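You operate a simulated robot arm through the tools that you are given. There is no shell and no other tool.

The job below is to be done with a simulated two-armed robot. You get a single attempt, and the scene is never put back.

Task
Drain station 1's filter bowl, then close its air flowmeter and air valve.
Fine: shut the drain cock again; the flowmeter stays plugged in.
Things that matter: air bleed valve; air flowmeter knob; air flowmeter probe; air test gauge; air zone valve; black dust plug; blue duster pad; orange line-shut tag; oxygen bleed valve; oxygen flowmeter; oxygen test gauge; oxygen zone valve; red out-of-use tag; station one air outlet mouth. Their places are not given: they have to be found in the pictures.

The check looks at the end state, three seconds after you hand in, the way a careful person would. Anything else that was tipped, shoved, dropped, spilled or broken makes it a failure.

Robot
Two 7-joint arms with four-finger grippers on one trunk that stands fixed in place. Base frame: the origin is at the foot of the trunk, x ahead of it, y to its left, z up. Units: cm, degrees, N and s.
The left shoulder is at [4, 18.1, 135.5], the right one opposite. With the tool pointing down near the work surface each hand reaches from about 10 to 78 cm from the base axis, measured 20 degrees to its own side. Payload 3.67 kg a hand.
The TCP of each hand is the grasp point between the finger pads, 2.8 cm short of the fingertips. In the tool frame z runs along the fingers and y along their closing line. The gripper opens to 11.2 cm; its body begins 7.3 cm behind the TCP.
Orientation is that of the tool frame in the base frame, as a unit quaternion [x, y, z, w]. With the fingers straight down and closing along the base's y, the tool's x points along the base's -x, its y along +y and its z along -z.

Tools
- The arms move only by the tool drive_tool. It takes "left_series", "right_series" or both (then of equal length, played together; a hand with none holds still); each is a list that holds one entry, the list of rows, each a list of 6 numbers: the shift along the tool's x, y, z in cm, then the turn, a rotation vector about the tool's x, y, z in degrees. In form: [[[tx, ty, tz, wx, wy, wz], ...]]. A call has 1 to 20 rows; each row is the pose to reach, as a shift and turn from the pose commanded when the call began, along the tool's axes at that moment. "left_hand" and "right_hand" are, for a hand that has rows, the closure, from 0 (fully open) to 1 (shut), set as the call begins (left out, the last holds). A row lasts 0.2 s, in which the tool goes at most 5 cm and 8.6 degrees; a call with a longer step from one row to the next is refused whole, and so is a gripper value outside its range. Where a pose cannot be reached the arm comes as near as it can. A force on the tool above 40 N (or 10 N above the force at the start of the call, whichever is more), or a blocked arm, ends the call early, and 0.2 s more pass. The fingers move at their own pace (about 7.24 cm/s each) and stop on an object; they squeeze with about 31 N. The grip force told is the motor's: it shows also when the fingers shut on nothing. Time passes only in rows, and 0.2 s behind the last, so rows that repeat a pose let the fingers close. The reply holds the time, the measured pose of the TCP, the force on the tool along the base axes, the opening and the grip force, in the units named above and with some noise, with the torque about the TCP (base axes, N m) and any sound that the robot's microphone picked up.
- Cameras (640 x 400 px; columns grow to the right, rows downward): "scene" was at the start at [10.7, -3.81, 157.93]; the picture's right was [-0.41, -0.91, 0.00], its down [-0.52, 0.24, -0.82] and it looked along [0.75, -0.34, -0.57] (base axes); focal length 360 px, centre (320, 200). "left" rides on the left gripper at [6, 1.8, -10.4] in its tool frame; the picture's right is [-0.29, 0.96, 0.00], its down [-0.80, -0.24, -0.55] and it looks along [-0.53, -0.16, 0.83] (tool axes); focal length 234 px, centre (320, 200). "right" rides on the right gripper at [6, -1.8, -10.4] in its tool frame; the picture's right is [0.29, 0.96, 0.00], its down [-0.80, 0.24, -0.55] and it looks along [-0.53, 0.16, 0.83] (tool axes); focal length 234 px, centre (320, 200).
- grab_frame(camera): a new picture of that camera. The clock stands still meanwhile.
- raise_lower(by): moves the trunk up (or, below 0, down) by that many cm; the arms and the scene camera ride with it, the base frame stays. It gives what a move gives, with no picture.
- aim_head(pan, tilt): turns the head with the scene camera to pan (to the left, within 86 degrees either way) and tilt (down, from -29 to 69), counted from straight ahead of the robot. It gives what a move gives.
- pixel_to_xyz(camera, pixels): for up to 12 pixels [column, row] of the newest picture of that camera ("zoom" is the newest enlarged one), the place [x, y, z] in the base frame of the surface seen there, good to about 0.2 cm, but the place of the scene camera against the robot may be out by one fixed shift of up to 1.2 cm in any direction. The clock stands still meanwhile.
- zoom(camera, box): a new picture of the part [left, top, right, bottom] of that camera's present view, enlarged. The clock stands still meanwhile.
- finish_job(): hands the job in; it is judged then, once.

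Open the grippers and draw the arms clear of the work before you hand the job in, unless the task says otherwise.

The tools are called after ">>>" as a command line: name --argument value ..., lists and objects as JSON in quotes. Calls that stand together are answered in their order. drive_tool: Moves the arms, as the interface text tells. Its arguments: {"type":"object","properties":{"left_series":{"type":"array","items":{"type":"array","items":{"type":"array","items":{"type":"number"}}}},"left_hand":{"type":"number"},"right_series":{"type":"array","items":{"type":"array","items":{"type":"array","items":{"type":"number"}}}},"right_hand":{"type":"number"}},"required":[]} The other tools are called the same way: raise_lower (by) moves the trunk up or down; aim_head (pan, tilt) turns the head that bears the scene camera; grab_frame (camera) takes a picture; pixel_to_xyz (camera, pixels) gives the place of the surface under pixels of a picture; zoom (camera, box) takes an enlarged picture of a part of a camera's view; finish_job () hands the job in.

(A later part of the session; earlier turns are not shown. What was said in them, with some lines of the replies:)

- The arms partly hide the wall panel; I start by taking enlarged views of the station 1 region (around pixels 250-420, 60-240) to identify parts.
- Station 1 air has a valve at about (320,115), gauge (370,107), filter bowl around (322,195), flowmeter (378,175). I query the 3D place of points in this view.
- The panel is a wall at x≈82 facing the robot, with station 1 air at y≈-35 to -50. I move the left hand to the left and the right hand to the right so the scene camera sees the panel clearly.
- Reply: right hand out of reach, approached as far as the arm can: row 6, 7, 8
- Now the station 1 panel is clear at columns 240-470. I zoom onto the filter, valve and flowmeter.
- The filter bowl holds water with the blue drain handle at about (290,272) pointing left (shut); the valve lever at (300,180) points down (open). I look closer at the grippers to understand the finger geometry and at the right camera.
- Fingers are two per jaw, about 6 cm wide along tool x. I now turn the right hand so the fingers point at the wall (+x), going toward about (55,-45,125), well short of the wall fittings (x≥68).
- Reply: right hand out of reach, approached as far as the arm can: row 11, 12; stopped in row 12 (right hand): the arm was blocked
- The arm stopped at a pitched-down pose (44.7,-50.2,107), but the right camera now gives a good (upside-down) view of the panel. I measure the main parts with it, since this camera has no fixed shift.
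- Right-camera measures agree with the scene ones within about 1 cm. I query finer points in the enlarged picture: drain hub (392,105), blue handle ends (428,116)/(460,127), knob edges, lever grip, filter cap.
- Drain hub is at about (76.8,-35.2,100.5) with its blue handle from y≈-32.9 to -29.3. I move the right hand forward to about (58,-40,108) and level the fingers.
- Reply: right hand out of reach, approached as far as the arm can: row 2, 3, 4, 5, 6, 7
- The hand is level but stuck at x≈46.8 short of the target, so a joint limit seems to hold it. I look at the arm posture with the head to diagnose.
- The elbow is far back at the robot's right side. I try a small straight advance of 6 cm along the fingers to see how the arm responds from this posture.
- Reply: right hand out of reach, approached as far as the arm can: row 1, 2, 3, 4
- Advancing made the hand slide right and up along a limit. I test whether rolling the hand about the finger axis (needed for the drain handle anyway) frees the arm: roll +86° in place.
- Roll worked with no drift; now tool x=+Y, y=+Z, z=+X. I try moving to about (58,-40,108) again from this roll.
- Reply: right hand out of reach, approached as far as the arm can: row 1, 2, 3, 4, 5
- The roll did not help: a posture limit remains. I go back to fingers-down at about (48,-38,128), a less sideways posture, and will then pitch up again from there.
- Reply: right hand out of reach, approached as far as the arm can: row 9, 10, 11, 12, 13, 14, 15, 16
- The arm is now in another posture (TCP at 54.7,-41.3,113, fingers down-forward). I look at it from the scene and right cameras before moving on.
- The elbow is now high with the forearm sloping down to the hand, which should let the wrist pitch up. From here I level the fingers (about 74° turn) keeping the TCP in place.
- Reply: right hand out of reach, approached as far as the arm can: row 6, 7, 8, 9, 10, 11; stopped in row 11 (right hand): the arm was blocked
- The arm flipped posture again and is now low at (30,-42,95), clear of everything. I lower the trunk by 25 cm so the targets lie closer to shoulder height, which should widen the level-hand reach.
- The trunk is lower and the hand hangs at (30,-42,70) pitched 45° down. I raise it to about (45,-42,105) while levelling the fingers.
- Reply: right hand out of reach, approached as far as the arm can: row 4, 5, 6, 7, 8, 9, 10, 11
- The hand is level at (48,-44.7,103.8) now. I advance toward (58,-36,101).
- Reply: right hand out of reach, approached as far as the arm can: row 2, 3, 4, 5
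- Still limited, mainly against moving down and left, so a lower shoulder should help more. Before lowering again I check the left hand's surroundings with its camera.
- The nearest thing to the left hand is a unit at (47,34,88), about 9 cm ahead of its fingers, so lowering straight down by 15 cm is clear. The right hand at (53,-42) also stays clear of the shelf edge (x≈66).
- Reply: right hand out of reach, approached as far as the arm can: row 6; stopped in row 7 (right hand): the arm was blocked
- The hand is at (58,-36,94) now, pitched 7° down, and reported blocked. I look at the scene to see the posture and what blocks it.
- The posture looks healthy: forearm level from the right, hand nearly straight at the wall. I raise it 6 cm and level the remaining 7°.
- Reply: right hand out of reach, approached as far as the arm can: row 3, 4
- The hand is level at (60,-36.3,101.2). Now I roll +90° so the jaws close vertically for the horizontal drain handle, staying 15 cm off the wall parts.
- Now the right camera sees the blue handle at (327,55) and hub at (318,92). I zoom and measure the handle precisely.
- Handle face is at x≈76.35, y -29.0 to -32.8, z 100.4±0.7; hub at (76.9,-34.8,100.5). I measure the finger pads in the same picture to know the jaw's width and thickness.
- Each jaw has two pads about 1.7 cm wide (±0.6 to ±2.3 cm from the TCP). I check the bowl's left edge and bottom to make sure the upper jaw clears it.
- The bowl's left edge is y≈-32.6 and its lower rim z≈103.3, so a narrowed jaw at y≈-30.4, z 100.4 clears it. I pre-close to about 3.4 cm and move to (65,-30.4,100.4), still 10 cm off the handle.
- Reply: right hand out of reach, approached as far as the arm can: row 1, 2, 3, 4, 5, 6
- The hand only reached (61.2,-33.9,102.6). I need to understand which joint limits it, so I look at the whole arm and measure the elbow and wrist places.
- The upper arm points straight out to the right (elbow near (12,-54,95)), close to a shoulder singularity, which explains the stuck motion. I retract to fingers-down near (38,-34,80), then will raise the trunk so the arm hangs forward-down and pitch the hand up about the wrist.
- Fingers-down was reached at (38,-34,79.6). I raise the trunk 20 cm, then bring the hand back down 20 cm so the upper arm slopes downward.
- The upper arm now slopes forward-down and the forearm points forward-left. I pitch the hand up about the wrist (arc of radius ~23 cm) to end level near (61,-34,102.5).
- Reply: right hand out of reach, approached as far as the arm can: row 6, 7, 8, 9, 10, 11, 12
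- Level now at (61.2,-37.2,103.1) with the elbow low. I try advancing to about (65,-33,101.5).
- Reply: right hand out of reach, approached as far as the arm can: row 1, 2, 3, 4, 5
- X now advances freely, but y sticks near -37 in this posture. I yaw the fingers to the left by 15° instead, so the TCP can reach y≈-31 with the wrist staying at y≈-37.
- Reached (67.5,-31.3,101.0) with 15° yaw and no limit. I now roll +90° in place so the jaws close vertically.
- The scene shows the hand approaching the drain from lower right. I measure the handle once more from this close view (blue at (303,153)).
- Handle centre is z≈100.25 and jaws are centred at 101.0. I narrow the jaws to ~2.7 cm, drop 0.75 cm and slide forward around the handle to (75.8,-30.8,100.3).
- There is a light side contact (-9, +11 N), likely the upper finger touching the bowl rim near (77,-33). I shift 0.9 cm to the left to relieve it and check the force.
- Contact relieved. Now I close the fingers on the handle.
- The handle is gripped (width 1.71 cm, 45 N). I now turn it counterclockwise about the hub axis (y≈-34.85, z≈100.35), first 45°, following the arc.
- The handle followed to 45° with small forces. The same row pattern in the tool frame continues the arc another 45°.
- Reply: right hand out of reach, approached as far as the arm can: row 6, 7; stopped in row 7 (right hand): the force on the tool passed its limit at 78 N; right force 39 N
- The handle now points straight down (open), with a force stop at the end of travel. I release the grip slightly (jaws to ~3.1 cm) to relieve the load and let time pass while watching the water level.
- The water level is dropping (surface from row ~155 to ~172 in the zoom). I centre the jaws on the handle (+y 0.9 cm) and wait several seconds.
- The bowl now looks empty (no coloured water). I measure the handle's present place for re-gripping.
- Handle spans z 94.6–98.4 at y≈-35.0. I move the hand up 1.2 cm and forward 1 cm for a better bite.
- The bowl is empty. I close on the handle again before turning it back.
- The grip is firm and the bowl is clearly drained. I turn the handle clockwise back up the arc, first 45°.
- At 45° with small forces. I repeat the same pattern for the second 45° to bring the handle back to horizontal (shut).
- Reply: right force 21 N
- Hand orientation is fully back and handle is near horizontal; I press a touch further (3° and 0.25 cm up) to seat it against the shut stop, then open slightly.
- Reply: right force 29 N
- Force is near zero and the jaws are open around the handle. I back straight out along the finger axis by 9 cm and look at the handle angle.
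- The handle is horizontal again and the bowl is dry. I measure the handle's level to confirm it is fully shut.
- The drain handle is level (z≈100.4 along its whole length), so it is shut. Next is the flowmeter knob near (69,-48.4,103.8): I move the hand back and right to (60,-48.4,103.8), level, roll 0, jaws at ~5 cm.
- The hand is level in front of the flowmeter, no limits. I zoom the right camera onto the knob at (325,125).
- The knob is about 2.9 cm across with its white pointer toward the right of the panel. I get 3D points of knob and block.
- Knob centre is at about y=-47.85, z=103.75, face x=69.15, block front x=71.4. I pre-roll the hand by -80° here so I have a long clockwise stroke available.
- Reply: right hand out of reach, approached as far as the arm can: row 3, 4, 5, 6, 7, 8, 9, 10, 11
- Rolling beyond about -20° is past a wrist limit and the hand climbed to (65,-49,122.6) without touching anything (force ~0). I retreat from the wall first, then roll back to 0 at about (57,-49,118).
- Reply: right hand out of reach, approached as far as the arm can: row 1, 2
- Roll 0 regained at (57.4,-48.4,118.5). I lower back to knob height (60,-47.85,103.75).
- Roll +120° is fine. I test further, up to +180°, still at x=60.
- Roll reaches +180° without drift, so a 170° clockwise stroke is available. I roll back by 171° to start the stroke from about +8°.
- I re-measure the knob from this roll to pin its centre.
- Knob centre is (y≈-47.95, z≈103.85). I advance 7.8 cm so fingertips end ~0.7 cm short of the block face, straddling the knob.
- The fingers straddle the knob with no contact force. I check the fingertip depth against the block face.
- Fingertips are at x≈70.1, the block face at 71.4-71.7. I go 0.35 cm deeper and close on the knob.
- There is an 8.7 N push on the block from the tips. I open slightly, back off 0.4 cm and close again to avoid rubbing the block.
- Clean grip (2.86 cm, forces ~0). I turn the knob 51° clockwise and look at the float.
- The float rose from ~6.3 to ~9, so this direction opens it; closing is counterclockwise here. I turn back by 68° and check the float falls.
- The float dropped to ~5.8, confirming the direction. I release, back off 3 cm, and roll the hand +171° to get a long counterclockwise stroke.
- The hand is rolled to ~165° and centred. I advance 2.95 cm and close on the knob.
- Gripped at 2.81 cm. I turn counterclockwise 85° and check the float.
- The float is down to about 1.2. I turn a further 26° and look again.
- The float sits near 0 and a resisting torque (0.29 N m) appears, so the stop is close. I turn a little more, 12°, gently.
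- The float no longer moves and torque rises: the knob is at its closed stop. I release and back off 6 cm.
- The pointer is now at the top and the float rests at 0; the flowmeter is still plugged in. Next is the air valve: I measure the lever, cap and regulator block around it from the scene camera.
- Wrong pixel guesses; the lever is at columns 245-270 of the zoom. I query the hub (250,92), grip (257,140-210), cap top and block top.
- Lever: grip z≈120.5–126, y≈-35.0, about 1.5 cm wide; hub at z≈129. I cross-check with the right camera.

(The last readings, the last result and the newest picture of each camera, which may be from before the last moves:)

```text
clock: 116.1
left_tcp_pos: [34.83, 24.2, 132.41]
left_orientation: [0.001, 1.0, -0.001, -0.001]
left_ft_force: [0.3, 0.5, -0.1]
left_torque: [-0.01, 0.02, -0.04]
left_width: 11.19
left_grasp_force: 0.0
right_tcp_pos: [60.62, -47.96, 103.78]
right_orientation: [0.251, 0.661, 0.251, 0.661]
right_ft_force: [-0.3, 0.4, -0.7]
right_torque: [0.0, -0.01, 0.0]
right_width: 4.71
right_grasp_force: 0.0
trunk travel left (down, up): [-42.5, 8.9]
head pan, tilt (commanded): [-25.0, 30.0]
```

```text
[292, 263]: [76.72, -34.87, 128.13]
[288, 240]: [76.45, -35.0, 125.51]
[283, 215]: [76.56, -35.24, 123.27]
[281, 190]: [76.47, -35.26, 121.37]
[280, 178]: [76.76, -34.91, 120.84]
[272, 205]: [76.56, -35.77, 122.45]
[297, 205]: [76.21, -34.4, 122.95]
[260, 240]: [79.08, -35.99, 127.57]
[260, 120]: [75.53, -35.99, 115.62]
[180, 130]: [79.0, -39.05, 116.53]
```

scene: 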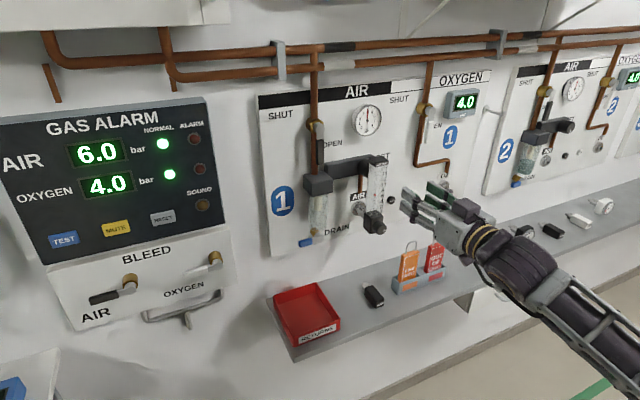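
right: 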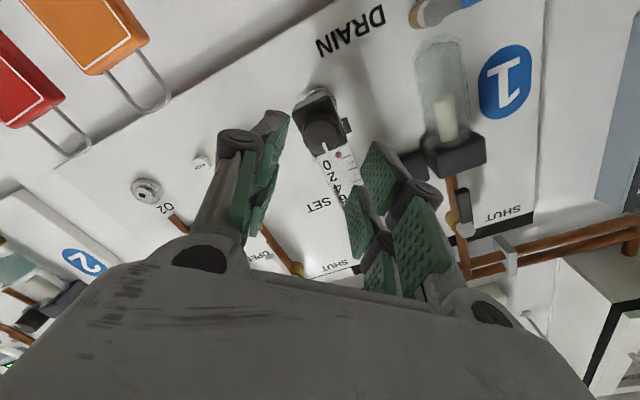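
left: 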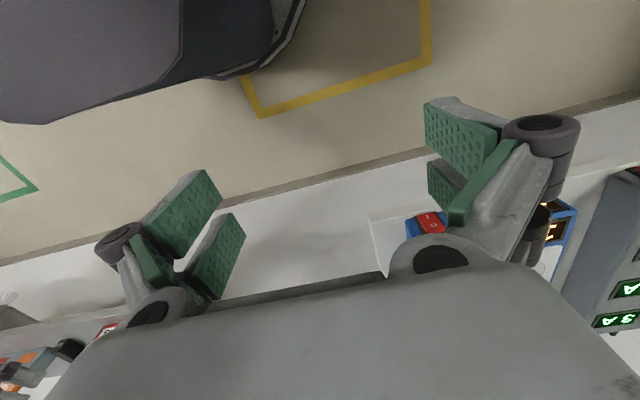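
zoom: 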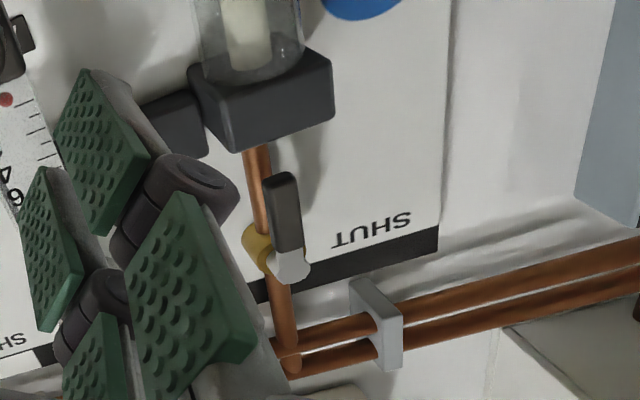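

Both cameras agree: lever centre y≈-35.05, hub at z≈129, face x≈76.45. I raise the trunk 8.5 cm for a better arm posture, then move to a pre-grip pose about 13 cm off the lever, pitched 22° down and yawed 6° left.

>>> raise_lower --by 8.5

>>> drive_tool --right_series '[[[-0.52, 2.41, 0.3, 0.29, 2.9, -5.28], [-1.03, 4.83, 0.6, 0.58, 5.8, -10.55], [-1.55, 7.24, 0.9, 0.87, 8.7, -15.83], [-2.06, 9.66, 1.2, 1.16, 11.6, -21.1], [-2.58, 12.07, 1.5, 1.45, 14.5, -26.38], [-3.09, 14.48, 1.8, 1.74, 17.4, -31.65], [-3.61, 16.9, 2.1, 2.03, 20.3, -36.93], [-4.12, 19.31, 2.4, 2.32, 23.2, -42.2], [-4.12, 19.31, 2.4, 2.32, 23.2, -42.2]]]'

>>> grab_frame --camera "scene"

>>> grab_frame --camera "right"

```text
clock: 117.3
left_tcp_pos: [34.65, 24.19, 141.0]
left_orientation: [0.001, 1.0, 0.0, 0.0]
left_ft_force: [1.1, -0.8, -0.1]
left_torque: [0.04, 0.02, 0.02]
left_width: 11.2
left_grasp_force: 0.0
right_tcp_pos: [60.59, -48.03, 112.31]
right_orientation: [0.251, 0.661, 0.252, 0.661]
right_ft_force: [0.3, 0.9, 0.7]
right_torque: [0.03, -0.01, 0.0]
right_width: 4.68
right_grasp_force: 0.1
trunk travel left (down, up): [-51.0, 0.4]
head pan, tilt (commanded): [-25.0, 30.0]
```

```text
clock: 119.3
left_tcp_pos: [34.73, 24.18, 140.97]
left_orientation: [0.001, 1.0, 0.0, -0.001]
left_ft_force: [0.3, 0.2, 0.1]
left_torque: [0.02, -0.01, -0.02]
left_width: 11.22
left_grasp_force: 0.0
right_tcp_pos: [62.78, -36.3, 128.27]
right_orientation: [-0.044, 0.828, 0.029, 0.559]
right_ft_force: [0.7, -0.1, -0.8]
right_torque: [0.02, -0.01, -0.01]
right_width: 4.67
right_grasp_force: 0.1
trunk travel left (down, up): [-51.0, 0.4]
head pan, tilt (commanded): [-25.0, 30.0]
```

```text
taken
```

scene: 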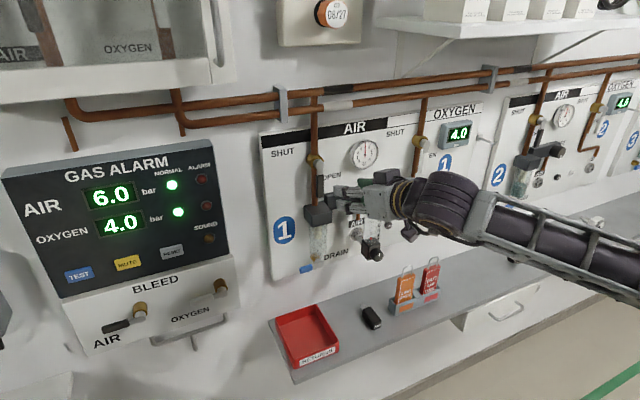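

```text
taken
```

right: 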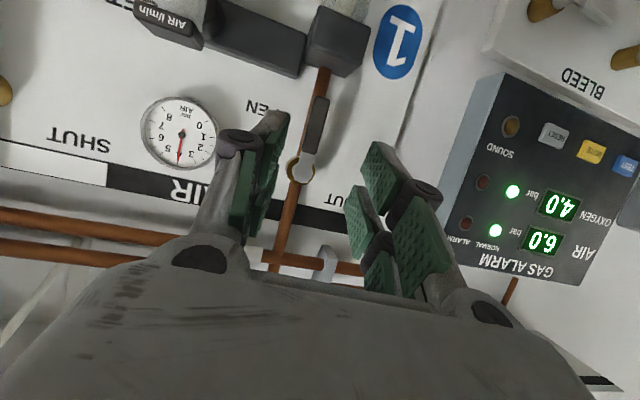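

The pose was reached exactly. I measure the lever from this closer view (grip (315,125), hub (301,168)).

>>> pixel_to_xyz --camera "right" --pixels '[[320, 102], [317, 118], [313, 135], [309, 150], [303, 168], [309, 118], [325, 118], [295, 168], [335, 70], [270, 45], [310, 165], [303, 160]]'

>>> zoom --camera "right" --box '[260, 60, 400, 200]'

```text
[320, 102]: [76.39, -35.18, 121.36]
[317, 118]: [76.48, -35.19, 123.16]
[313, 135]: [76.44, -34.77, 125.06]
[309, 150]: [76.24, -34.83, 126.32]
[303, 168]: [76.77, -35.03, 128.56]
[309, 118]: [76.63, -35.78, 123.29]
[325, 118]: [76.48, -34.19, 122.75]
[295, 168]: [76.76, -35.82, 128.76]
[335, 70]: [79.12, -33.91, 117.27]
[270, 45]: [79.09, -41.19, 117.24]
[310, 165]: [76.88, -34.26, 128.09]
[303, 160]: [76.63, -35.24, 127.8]
```

```text
2.86 times, centred on (330, 130) of right
```

zoom: 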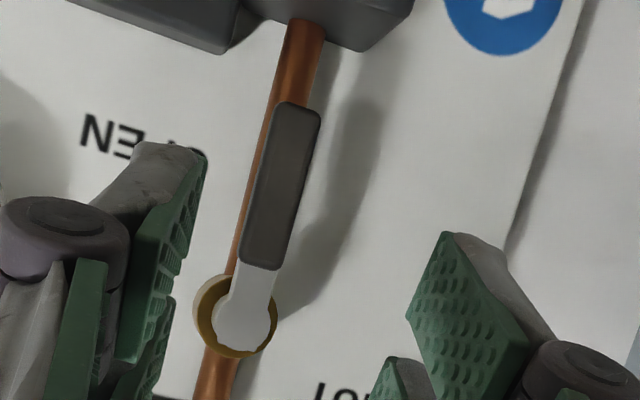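

Lever and hub confirmed. The grip point lies straight along the finger axis, 13.6 cm ahead; I advance with jaws at ~3.8 cm.

>>> drive_tool --right_series '[[[0, -0.06, 3, 0, 0, 0], [0, -0.06, 6, 0, 0, 0], [0, -0.06, 9, 0, 0, 0], [0, -0.06, 11, 0, 0, 0], [0, -0.06, 12.5, 0, 0, 0], [0, -0.06, 13.5, 0, 0, 0], [0, -0.06, 13.5, 0, 0, 0]]]' --right_hand 0.66

>>> grab_frame --camera "right"

>>> zoom --camera "scene" --box '[270, 120, 420, 260]'

```text
clock: 120.9
left_tcp_pos: [34.7, 24.27, 141.01]
left_orientation: [0.001, 1.0, 0.0, 0.001]
left_ft_force: [-0.2, 0.0, 0.1]
left_torque: [0.0, -0.03, -0.03]
left_width: 11.19
left_grasp_force: 0.1
right_tcp_pos: [75.29, -35.04, 123.13]
right_orientation: [-0.044, 0.828, 0.03, 0.558]
right_ft_force: [0.6, -0.5, 0.7]
right_torque: [0.05, 0.02, -0.03]
right_width: 3.83
right_grasp_force: 0.0
trunk travel left (down, up): [-51.0, 0.4]
head pan, tilt (commanded): [-25.0, 30.0]
```

```text
taken
```

right: 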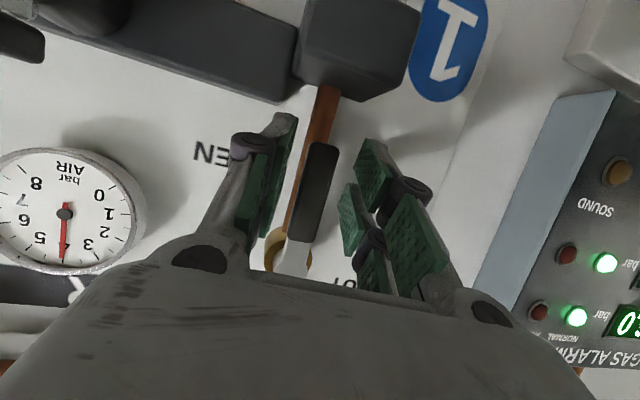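

```text
2.86 times, centred on (345, 190) of scene
```

zoom: 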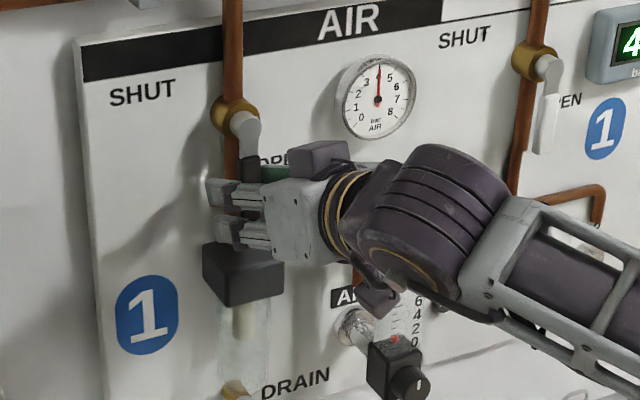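

The lever is centred between the jaws without contact. I close on it.

>>> drive_tool --right_series '[[[0, 0, 0, 0, 0, 0], [0, 0, 0, 0, 0, 0], [0, 0, 0, 0, 0, 0], [0, 0, 0, 0, 0, 0], [0, 0, 0, 0, 0, 0]]]' --right_hand 1.0

```text
clock: 122.1
left_tcp_pos: [34.79, 24.09, 141.06]
left_orientation: [0.0, 1.0, 0.0, -0.001]
left_ft_force: [0.2, -0.1, -0.1]
left_torque: [0.03, 0.01, 0.03]
left_width: 11.19
left_grasp_force: 0.1
right_tcp_pos: [75.42, -35.16, 123.26]
right_orientation: [-0.044, 0.828, 0.029, 0.558]
right_ft_force: [2.1, -3.5, 1.1]
right_torque: [0.24, 0.09, -0.57]
right_width: 1.85
right_grasp_force: 45.2
trunk travel left (down, up): [-51.0, 0.4]
head pan, tilt (commanded): [-25.0, 30.0]
```

Gripped (1.85 cm, 45 N). I swing the lever clockwise about its hub from down toward SHUT at the left, first 45°.

>>> drive_tool --right_series '[[[-0.08, 0.75, 0.05, -2.79, -0.78, 6.92], [-0.24, 1.49, 0.07, -5.59, -1.57, 13.83], [-0.5, 2.21, 0.05, -8.38, -2.35, 20.75], [-0.83, 2.88, -0.01, -11.18, -3.14, 27.66], [-1.25, 3.51, -0.11, -13.97, -3.92, 34.58], [-1.74, 4.08, -0.24, -16.76, -4.7, 41.5], [-1.74, 4.08, -0.24, -16.76, -4.7, 41.5]]]'

>>> grab_frame --camera "right"

>>> zoom --camera "scene" --box '[270, 120, 420, 260]'

```text
clock: 123.7
left_tcp_pos: [34.61, 24.11, 140.99]
left_orientation: [0.0, 1.0, 0.001, 0.0]
left_ft_force: [0.0, -0.1, 0.6]
left_torque: [0.03, -0.03, -0.01]
left_width: 11.22
left_grasp_force: 0.2
right_tcp_pos: [75.39, -31.07, 124.75]
right_orientation: [0.174, 0.754, 0.345, 0.531]
right_ft_force: [-1.8, -6.3, -4.1]
right_torque: [0.42, 0.56, -0.29]
right_width: 1.84
right_grasp_force: 44.9
trunk travel left (down, up): [-51.0, 0.4]
head pan, tilt (commanded): [-25.0, 30.0]
```

```text
taken
```

right: 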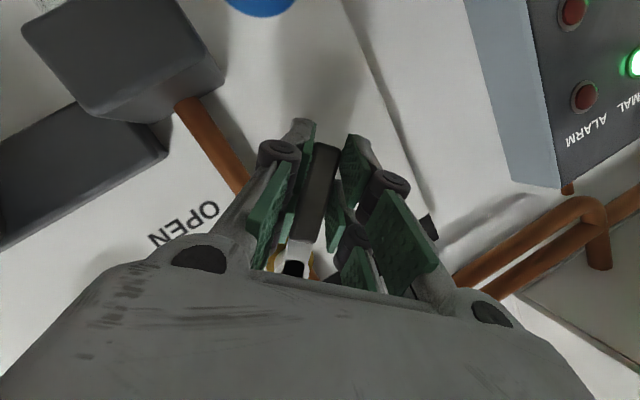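

```text
2.86 times, centred on (345, 190) of scene
```

zoom: 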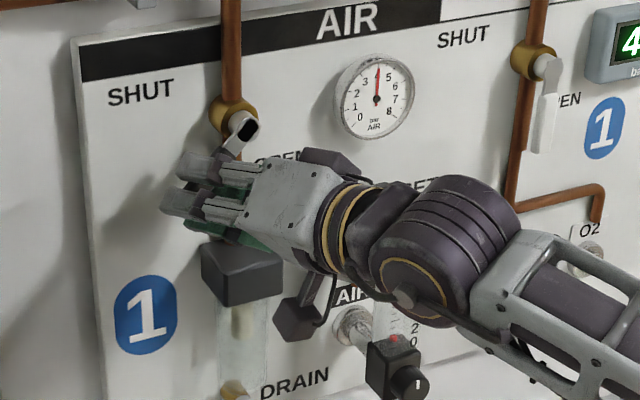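

The lever followed to ~43° with small forces. I repeat the pattern for the second 45°.

>>> drive_tool --right_series '[[[-0.08, 0.75, 0.05, -2.79, -0.78, 6.92], [-0.24, 1.49, 0.07, -5.59, -1.57, 13.83], [-0.5, 2.21, 0.05, -8.38, -2.35, 20.75], [-0.83, 2.88, -0.01, -11.18, -3.14, 27.66], [-1.25, 3.51, -0.11, -13.97, -3.92, 34.58], [-1.74, 4.08, -0.24, -16.76, -4.7, 41.5], [-1.74, 4.08, -0.24, -16.76, -4.7, 41.5]]]'

>>> grab_frame --camera "right"

>>> zoom --camera "scene" --box '[270, 120, 420, 260]'

```text
clock: 125.3
left_tcp_pos: [34.59, 24.25, 140.91]
left_orientation: [0.001, 1.0, 0.001, 0.0]
left_ft_force: [0.5, 0.1, 0.2]
left_torque: [0.0, -0.02, -0.01]
left_width: 11.19
left_grasp_force: 0.1
right_tcp_pos: [75.25, -29.25, 128.88]
right_orientation: [0.364, 0.565, 0.607, 0.425]
right_ft_force: [-13.7, 3.8, -16.3]
right_torque: [0.12, 0.73, 0.22]
right_width: 1.82
right_grasp_force: 45.1
trunk travel left (down, up): [-51.0, 0.4]
head pan, tilt (commanded): [-25.0, 30.0]
```

```text
taken
```

right: 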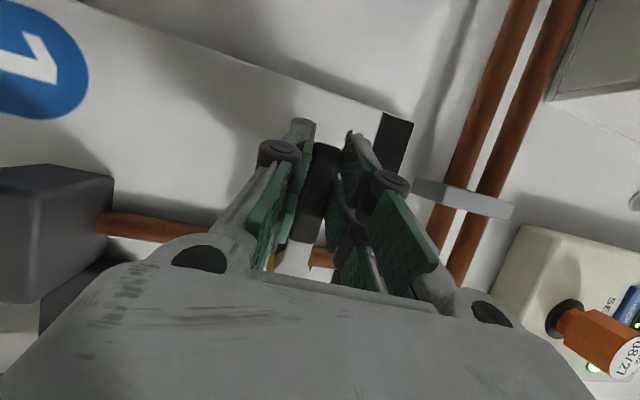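

```text
2.86 times, centred on (345, 190) of scene
```

zoom: 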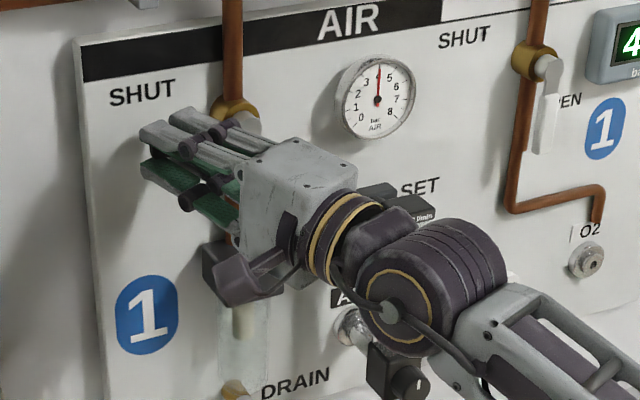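

The lever is close to horizontal (TCP at hub height). I press slightly further (3.5°, 0.35 cm up) to seat it against the shut stop.

>>> drive_tool --right_series '[[[0, 0.18, 0, -0.65, -0.18, 1.6], [0, 0.36, 0, -1.3, -0.37, 3.2], [0, 0.36, 0, -1.3, -0.37, 3.2]]]'

>>> drive_tool --right_series '[[[0, 0, 0, 0, 0, 0], [0, 0, 0, 0, 0, 0], [0, 0, 0, 0, 0, 0]]]' --right_hand 0.68

>>> grab_frame --camera "right"

```text
clock: 126.1
left_tcp_pos: [34.72, 24.19, 141.01]
left_orientation: [0.001, 1.0, 0.0, -0.001]
left_ft_force: [-0.4, 1.4, -0.8]
left_torque: [0.01, 0.02, -0.01]
left_width: 11.23
left_grasp_force: 0.0
right_tcp_pos: [75.26, -29.16, 128.99]
right_orientation: [0.379, 0.547, 0.622, 0.413]
right_ft_force: [-15.4, 2.4, -25.7]
right_torque: [-1.93, 0.77, -0.95]
right_width: 1.92
right_grasp_force: 44.7
trunk travel left (down, up): [-51.0, 0.4]
head pan, tilt (commanded): [-25.0, 30.0]
```

```text
clock: 126.9
left_tcp_pos: [34.68, 24.28, 140.99]
left_orientation: [0.001, 1.0, 0.0, 0.0]
left_ft_force: [-1.1, 0.0, 0.6]
left_torque: [-0.02, 0.0, 0.01]
left_width: 11.21
left_grasp_force: 0.0
right_tcp_pos: [75.31, -29.12, 129.35]
right_orientation: [0.376, 0.545, 0.624, 0.414]
right_ft_force: [0.0, 0.6, 0.7]
right_torque: [0.02, 0.03, -0.01]
right_width: 3.6
right_grasp_force: 0.0
trunk travel left (down, up): [-51.0, 0.4]
head pan, tilt (commanded): [-25.0, 30.0]
```

```text
taken
```

right: 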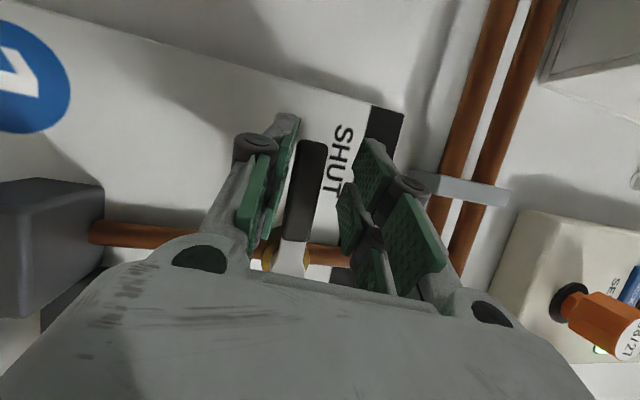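

Strong resisting torque (-1.9 N m) shows the stop was reached; the jaws are open with zero force. I back straight out by 12 cm and check the lever.

>>> drive_tool --right_series '[[[0, 0, -1.5, 0, 0, 0], [0, 0, -3, 0, 0, 0], [0, 0, -5, 0, 0, 0], [0, 0, -7.5, 0, 0, 0], [0, 0, -10, 0, 0, 0], [0, 0, -12, 0, 0, 0], [0, 0, -12, 0, 0, 0]]]'

>>> grab_frame --camera "right"

>>> grab_frame --camera "scene"

```text
clock: 128.5
left_tcp_pos: [34.72, 24.18, 140.86]
left_orientation: [0.001, 1.0, 0.0, -0.001]
left_ft_force: [-0.4, 0.0, 0.6]
left_torque: [-0.02, 0.02, 0.0]
left_width: 11.19
left_grasp_force: 0.0
right_tcp_pos: [64.41, -33.72, 127.99]
right_orientation: [0.377, 0.546, 0.623, 0.414]
right_ft_force: [0.2, 0.3, -1.1]
right_torque: [0.0, -0.01, 0.0]
right_width: 3.6
right_grasp_force: 0.1
trunk travel left (down, up): [-51.0, 0.4]
head pan, tilt (commanded): [-25.0, 30.0]
```

```text
taken
```

right: 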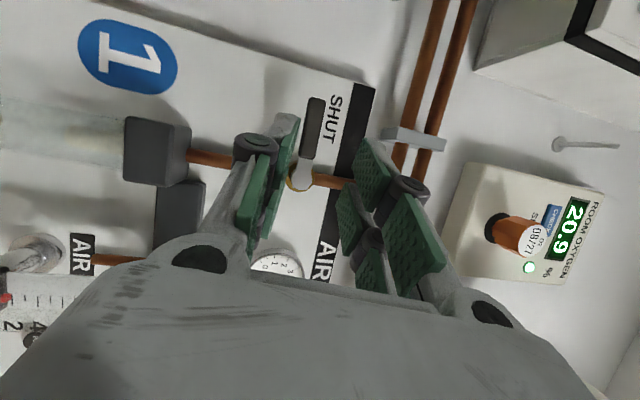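

```text
taken
```

scene: 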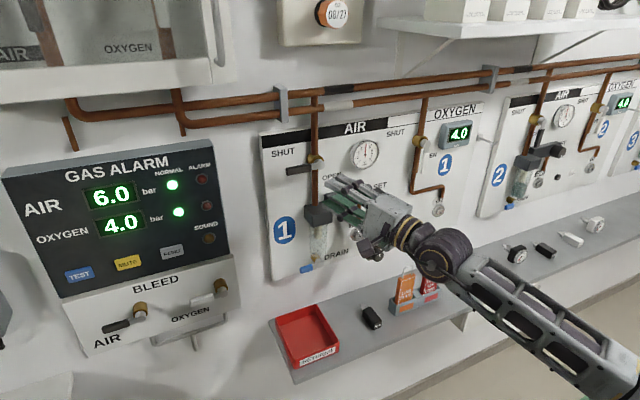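

The lever points left to SHUT. I retract the arm to about (55,-50,118), levelling yaw, to get a clear view.

>>> drive_tool --right_series '[[[-1.0, -0.4, -3.6, 1.1, -3.65, -0.38], [-2.5, -1.2, -7.0, 2.2, -7.3, -0.77], [-4.5, -2.5, -10.0, 3.3, -10.95, -1.15], [-7.0, -4.5, -12.5, 4.4, -14.6, -1.53], [-9.5, -6.3, -14.5, 5.5, -18.25, -1.92], [-11.8, -7.97, -15.86, 6.6, -21.9, -2.3], [-11.8, -7.97, -15.86, 6.6, -21.9, -2.3]]]'

>>> grab_frame --camera "scene"

>>> zoom --camera "scene" --box '[260, 120, 400, 280]'

```text
clock: 130.1
left_tcp_pos: [34.63, 24.2, 140.97]
left_orientation: [0.001, 1.0, 0.0, -0.001]
left_ft_force: [-0.2, 0.4, -0.4]
left_torque: [-0.02, 0.0, 0.01]
left_width: 11.2
left_grasp_force: 0.0
right_tcp_pos: [54.73, -50.05, 118.13]
right_orientation: [0.5, 0.5, 0.499, 0.501]
right_ft_force: [0.0, -0.6, 0.1]
right_torque: [-0.01, 0.02, -0.02]
right_width: 3.57
right_grasp_force: 0.0
trunk travel left (down, up): [-51.0, 0.4]
head pan, tilt (commanded): [-25.0, 30.0]
```

```text
taken
```

scene: 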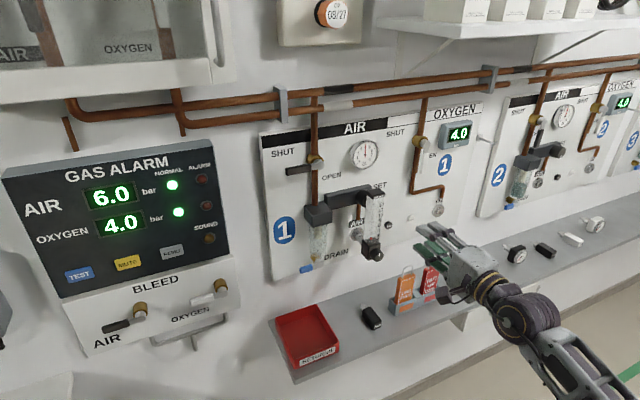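

```text
2.50 times, centred on (330, 200) of scene
```

zoom: 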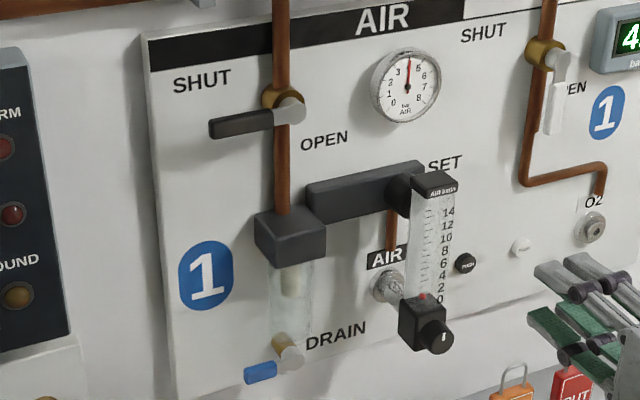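

All three look right: lever at SHUT, knob at 0, drain handle horizontal. I verify their angles and the float with measurements and a closer zoom.

>>> pixel_to_xyz --camera "zoom" --pixels '[[290, 110], [265, 118], [240, 123], [216, 129], [214, 137], [265, 126], [213, 122], [268, 112], [250, 373], [270, 367], [291, 357]]'

>>> zoom --camera "scene" --box '[345, 185, 395, 265]'

>>> zoom --camera "scene" --box '[280, 195, 340, 280]'

```text
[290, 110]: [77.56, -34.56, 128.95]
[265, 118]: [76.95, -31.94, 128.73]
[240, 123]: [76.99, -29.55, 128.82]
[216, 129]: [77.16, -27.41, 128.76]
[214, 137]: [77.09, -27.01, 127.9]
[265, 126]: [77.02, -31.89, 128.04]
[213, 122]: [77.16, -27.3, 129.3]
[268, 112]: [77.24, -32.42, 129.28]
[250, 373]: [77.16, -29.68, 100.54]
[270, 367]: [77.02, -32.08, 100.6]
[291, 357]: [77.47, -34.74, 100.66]
```

```text
5.00 times, centred on (370, 225) of scene
```

zoom: 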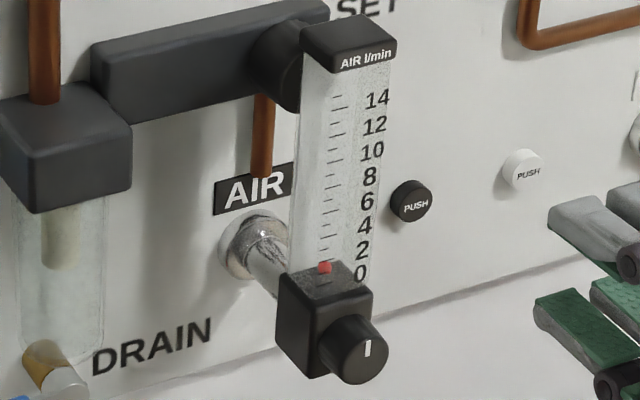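

```text
4.71 times, centred on (310, 238) of scene
```

zoom: 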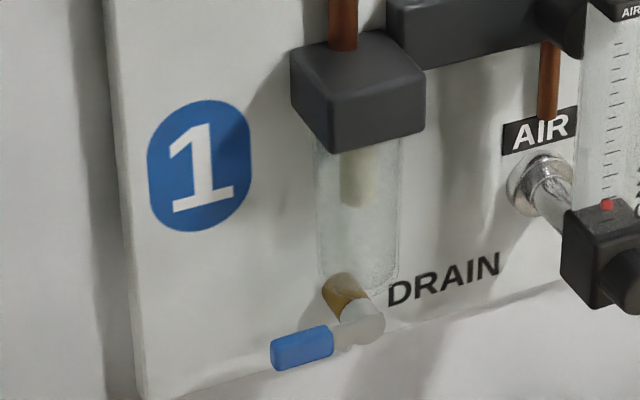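

Lever and drain handle measure level, and the knob pointer is straight up (initially ~120° clockwise at 6 l/min, so this is 0). I check the float and pointer also from the right camera.

>>> grab_frame --camera "right"

>>> pixel_to_xyz --camera "scene" --pixels '[[371, 233], [371, 236], [375, 247], [380, 250]]'

```text
taken
```

right: 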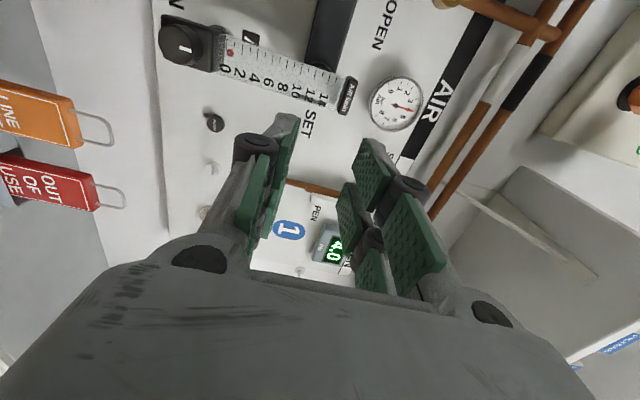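

```text
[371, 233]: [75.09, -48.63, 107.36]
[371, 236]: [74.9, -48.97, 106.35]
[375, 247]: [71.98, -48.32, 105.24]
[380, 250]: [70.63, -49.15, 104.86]
```

>>> zoom --camera "right" --box '[150, 10, 270, 90]'

```text
5.00 times, centred on (210, 50) of right
```

zoom: 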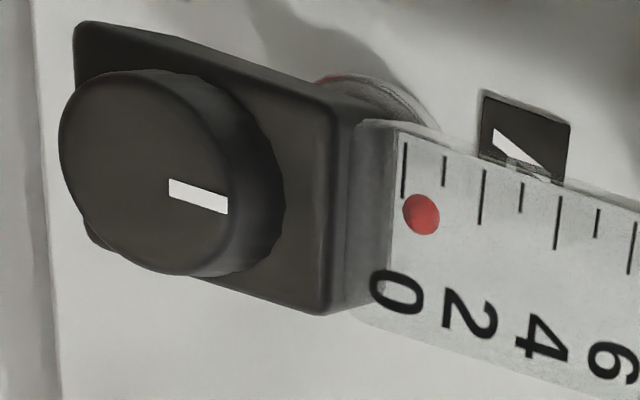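

In this view the float sits at the long 0 tick apart from parallax. I measure the 3D height of the float against the 0 tick and block top to be sure.

>>> pixel_to_xyz --camera "zoom" --pixels '[[421, 214], [415, 210], [404, 190], [405, 160], [443, 170], [482, 205], [400, 240], [350, 200], [300, 200], [460, 230], [375, 150], [200, 190]]'

```text
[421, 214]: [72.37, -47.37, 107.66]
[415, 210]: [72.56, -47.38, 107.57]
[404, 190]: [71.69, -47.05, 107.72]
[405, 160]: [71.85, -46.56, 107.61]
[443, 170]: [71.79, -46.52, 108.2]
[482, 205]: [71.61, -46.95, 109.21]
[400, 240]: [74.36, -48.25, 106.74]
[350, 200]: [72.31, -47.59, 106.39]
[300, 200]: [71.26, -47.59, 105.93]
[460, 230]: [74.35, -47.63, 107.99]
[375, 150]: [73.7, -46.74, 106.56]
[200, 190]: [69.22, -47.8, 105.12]
```

The float centre is at z≈107.65, exactly the height of the 0 tick (107.65), so flow is zero. I open the gripper fully and swing the hand down and back, clear of the wall.

>>> drive_tool --right_series '[[[0, -1.53, -1.53, 4.62, 4.62, -4.62], [0, -3.07, -3.07, 9.24, 9.24, -9.24], [0, -4.6, -4.6, 13.86, 13.86, -13.86], [0, -6.13, -6.13, 18.48, 18.48, -18.48], [0, -7.67, -7.67, 23.1, 23.1, -23.1], [0, -9.2, -9.2, 27.71, 27.71, -27.71], [0, -10.73, -10.73, 32.33, 32.33, -32.33], [0, -12.27, -12.27, 36.95, 36.95, -36.95], [0, -13.8, -13.8, 41.57, 41.57, -41.57], [0, -15.33, -15.33, 46.19, 46.19, -46.19], [0, -16.87, -16.87, 50.81, 50.81, -50.81], [0, -18.4, -18.4, 55.43, 55.43, -55.43], [0, -19.93, -19.93, 60.05, 60.05, -60.05], [0, -21.47, -21.47, 64.67, 64.67, -64.67], [0, -23, -23, 69.28, 69.28, -69.28], [0, -23, -23, 69.28, 69.28, -69.28]]]' --right_hand 0

>>> grab_frame --camera "scene"

```text
clock: 133.5
left_tcp_pos: [34.72, 24.29, 140.96]
left_orientation: [0.0, 1.0, 0.0, 0.0]
left_ft_force: [-0.3, -0.6, 0.5]
left_torque: [0.03, -0.01, -0.01]
left_width: 11.21
left_grasp_force: 0.0
right_tcp_pos: [31.82, -50.01, 94.7]
right_orientation: [0.001, 1.0, -0.001, -0.001]
right_ft_force: [0.0, 0.0, -0.4]
right_torque: [0.03, 0.0, 0.02]
right_width: 11.21
right_grasp_force: 0.0
right hand out of reach, approached as far as the arm can: row 3, 4
trunk travel left (down, up): [-51.0, 0.4]
head pan, tilt (commanded): [-25.0, 30.0]
```

```text
taken
```

scene: 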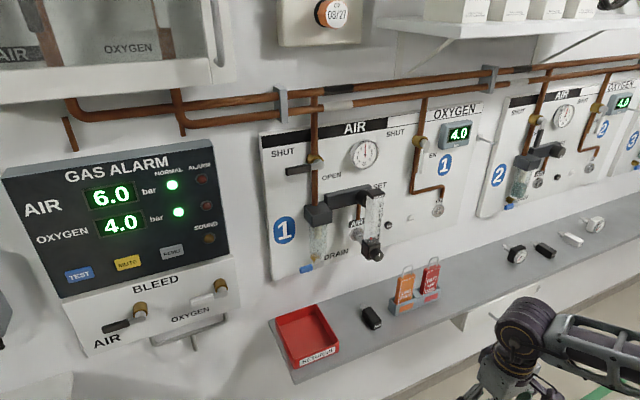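

Both arms are clear with grippers open. The lever is at SHUT, the flowmeter is plugged in at 0, the bowl is dry with its cock shut, and the tags, plug and tray are undisturbed. I hand in the job.

>>> finish_job

```text
The job is handed in.
```

The job is handed in. Station 1's filter bowl is drained, its drain cock is shut again, and its air flowmeter and air valve are closed.

- **Drain:** I opened the cock until the water was gone, then turned the blue handle back to horizontal. The handle measured level afterwards and the bowl looked dry.
- **Flowmeter:** The first turn went the wrong way and briefly raised the flow from about 6 to 9 l/min, because this knob closes counterclockwise. I then turned it back to its stop. The float's measured height matches the 0 mark, and the flowmeter is still plugged in.
- **Air valve:** The lever now points to SHUT and measured level, with firm resistance at the stop.

**Contact:** Turning the drain handle to fully open ended in a force stop at about 78 N, over the 40 N limit, so I released the grip. I saw no sign of damage. Earlier, an upper finger also lightly touched something there, probably the bowl rim, at about 14 N. In the last picture the tags, dust plug, red tray and oxygen fittings looked undisturbed. I did not check closely for water on the shelf below the drain.

Both grippers were open and both arms were clear of the wall when I handed in.
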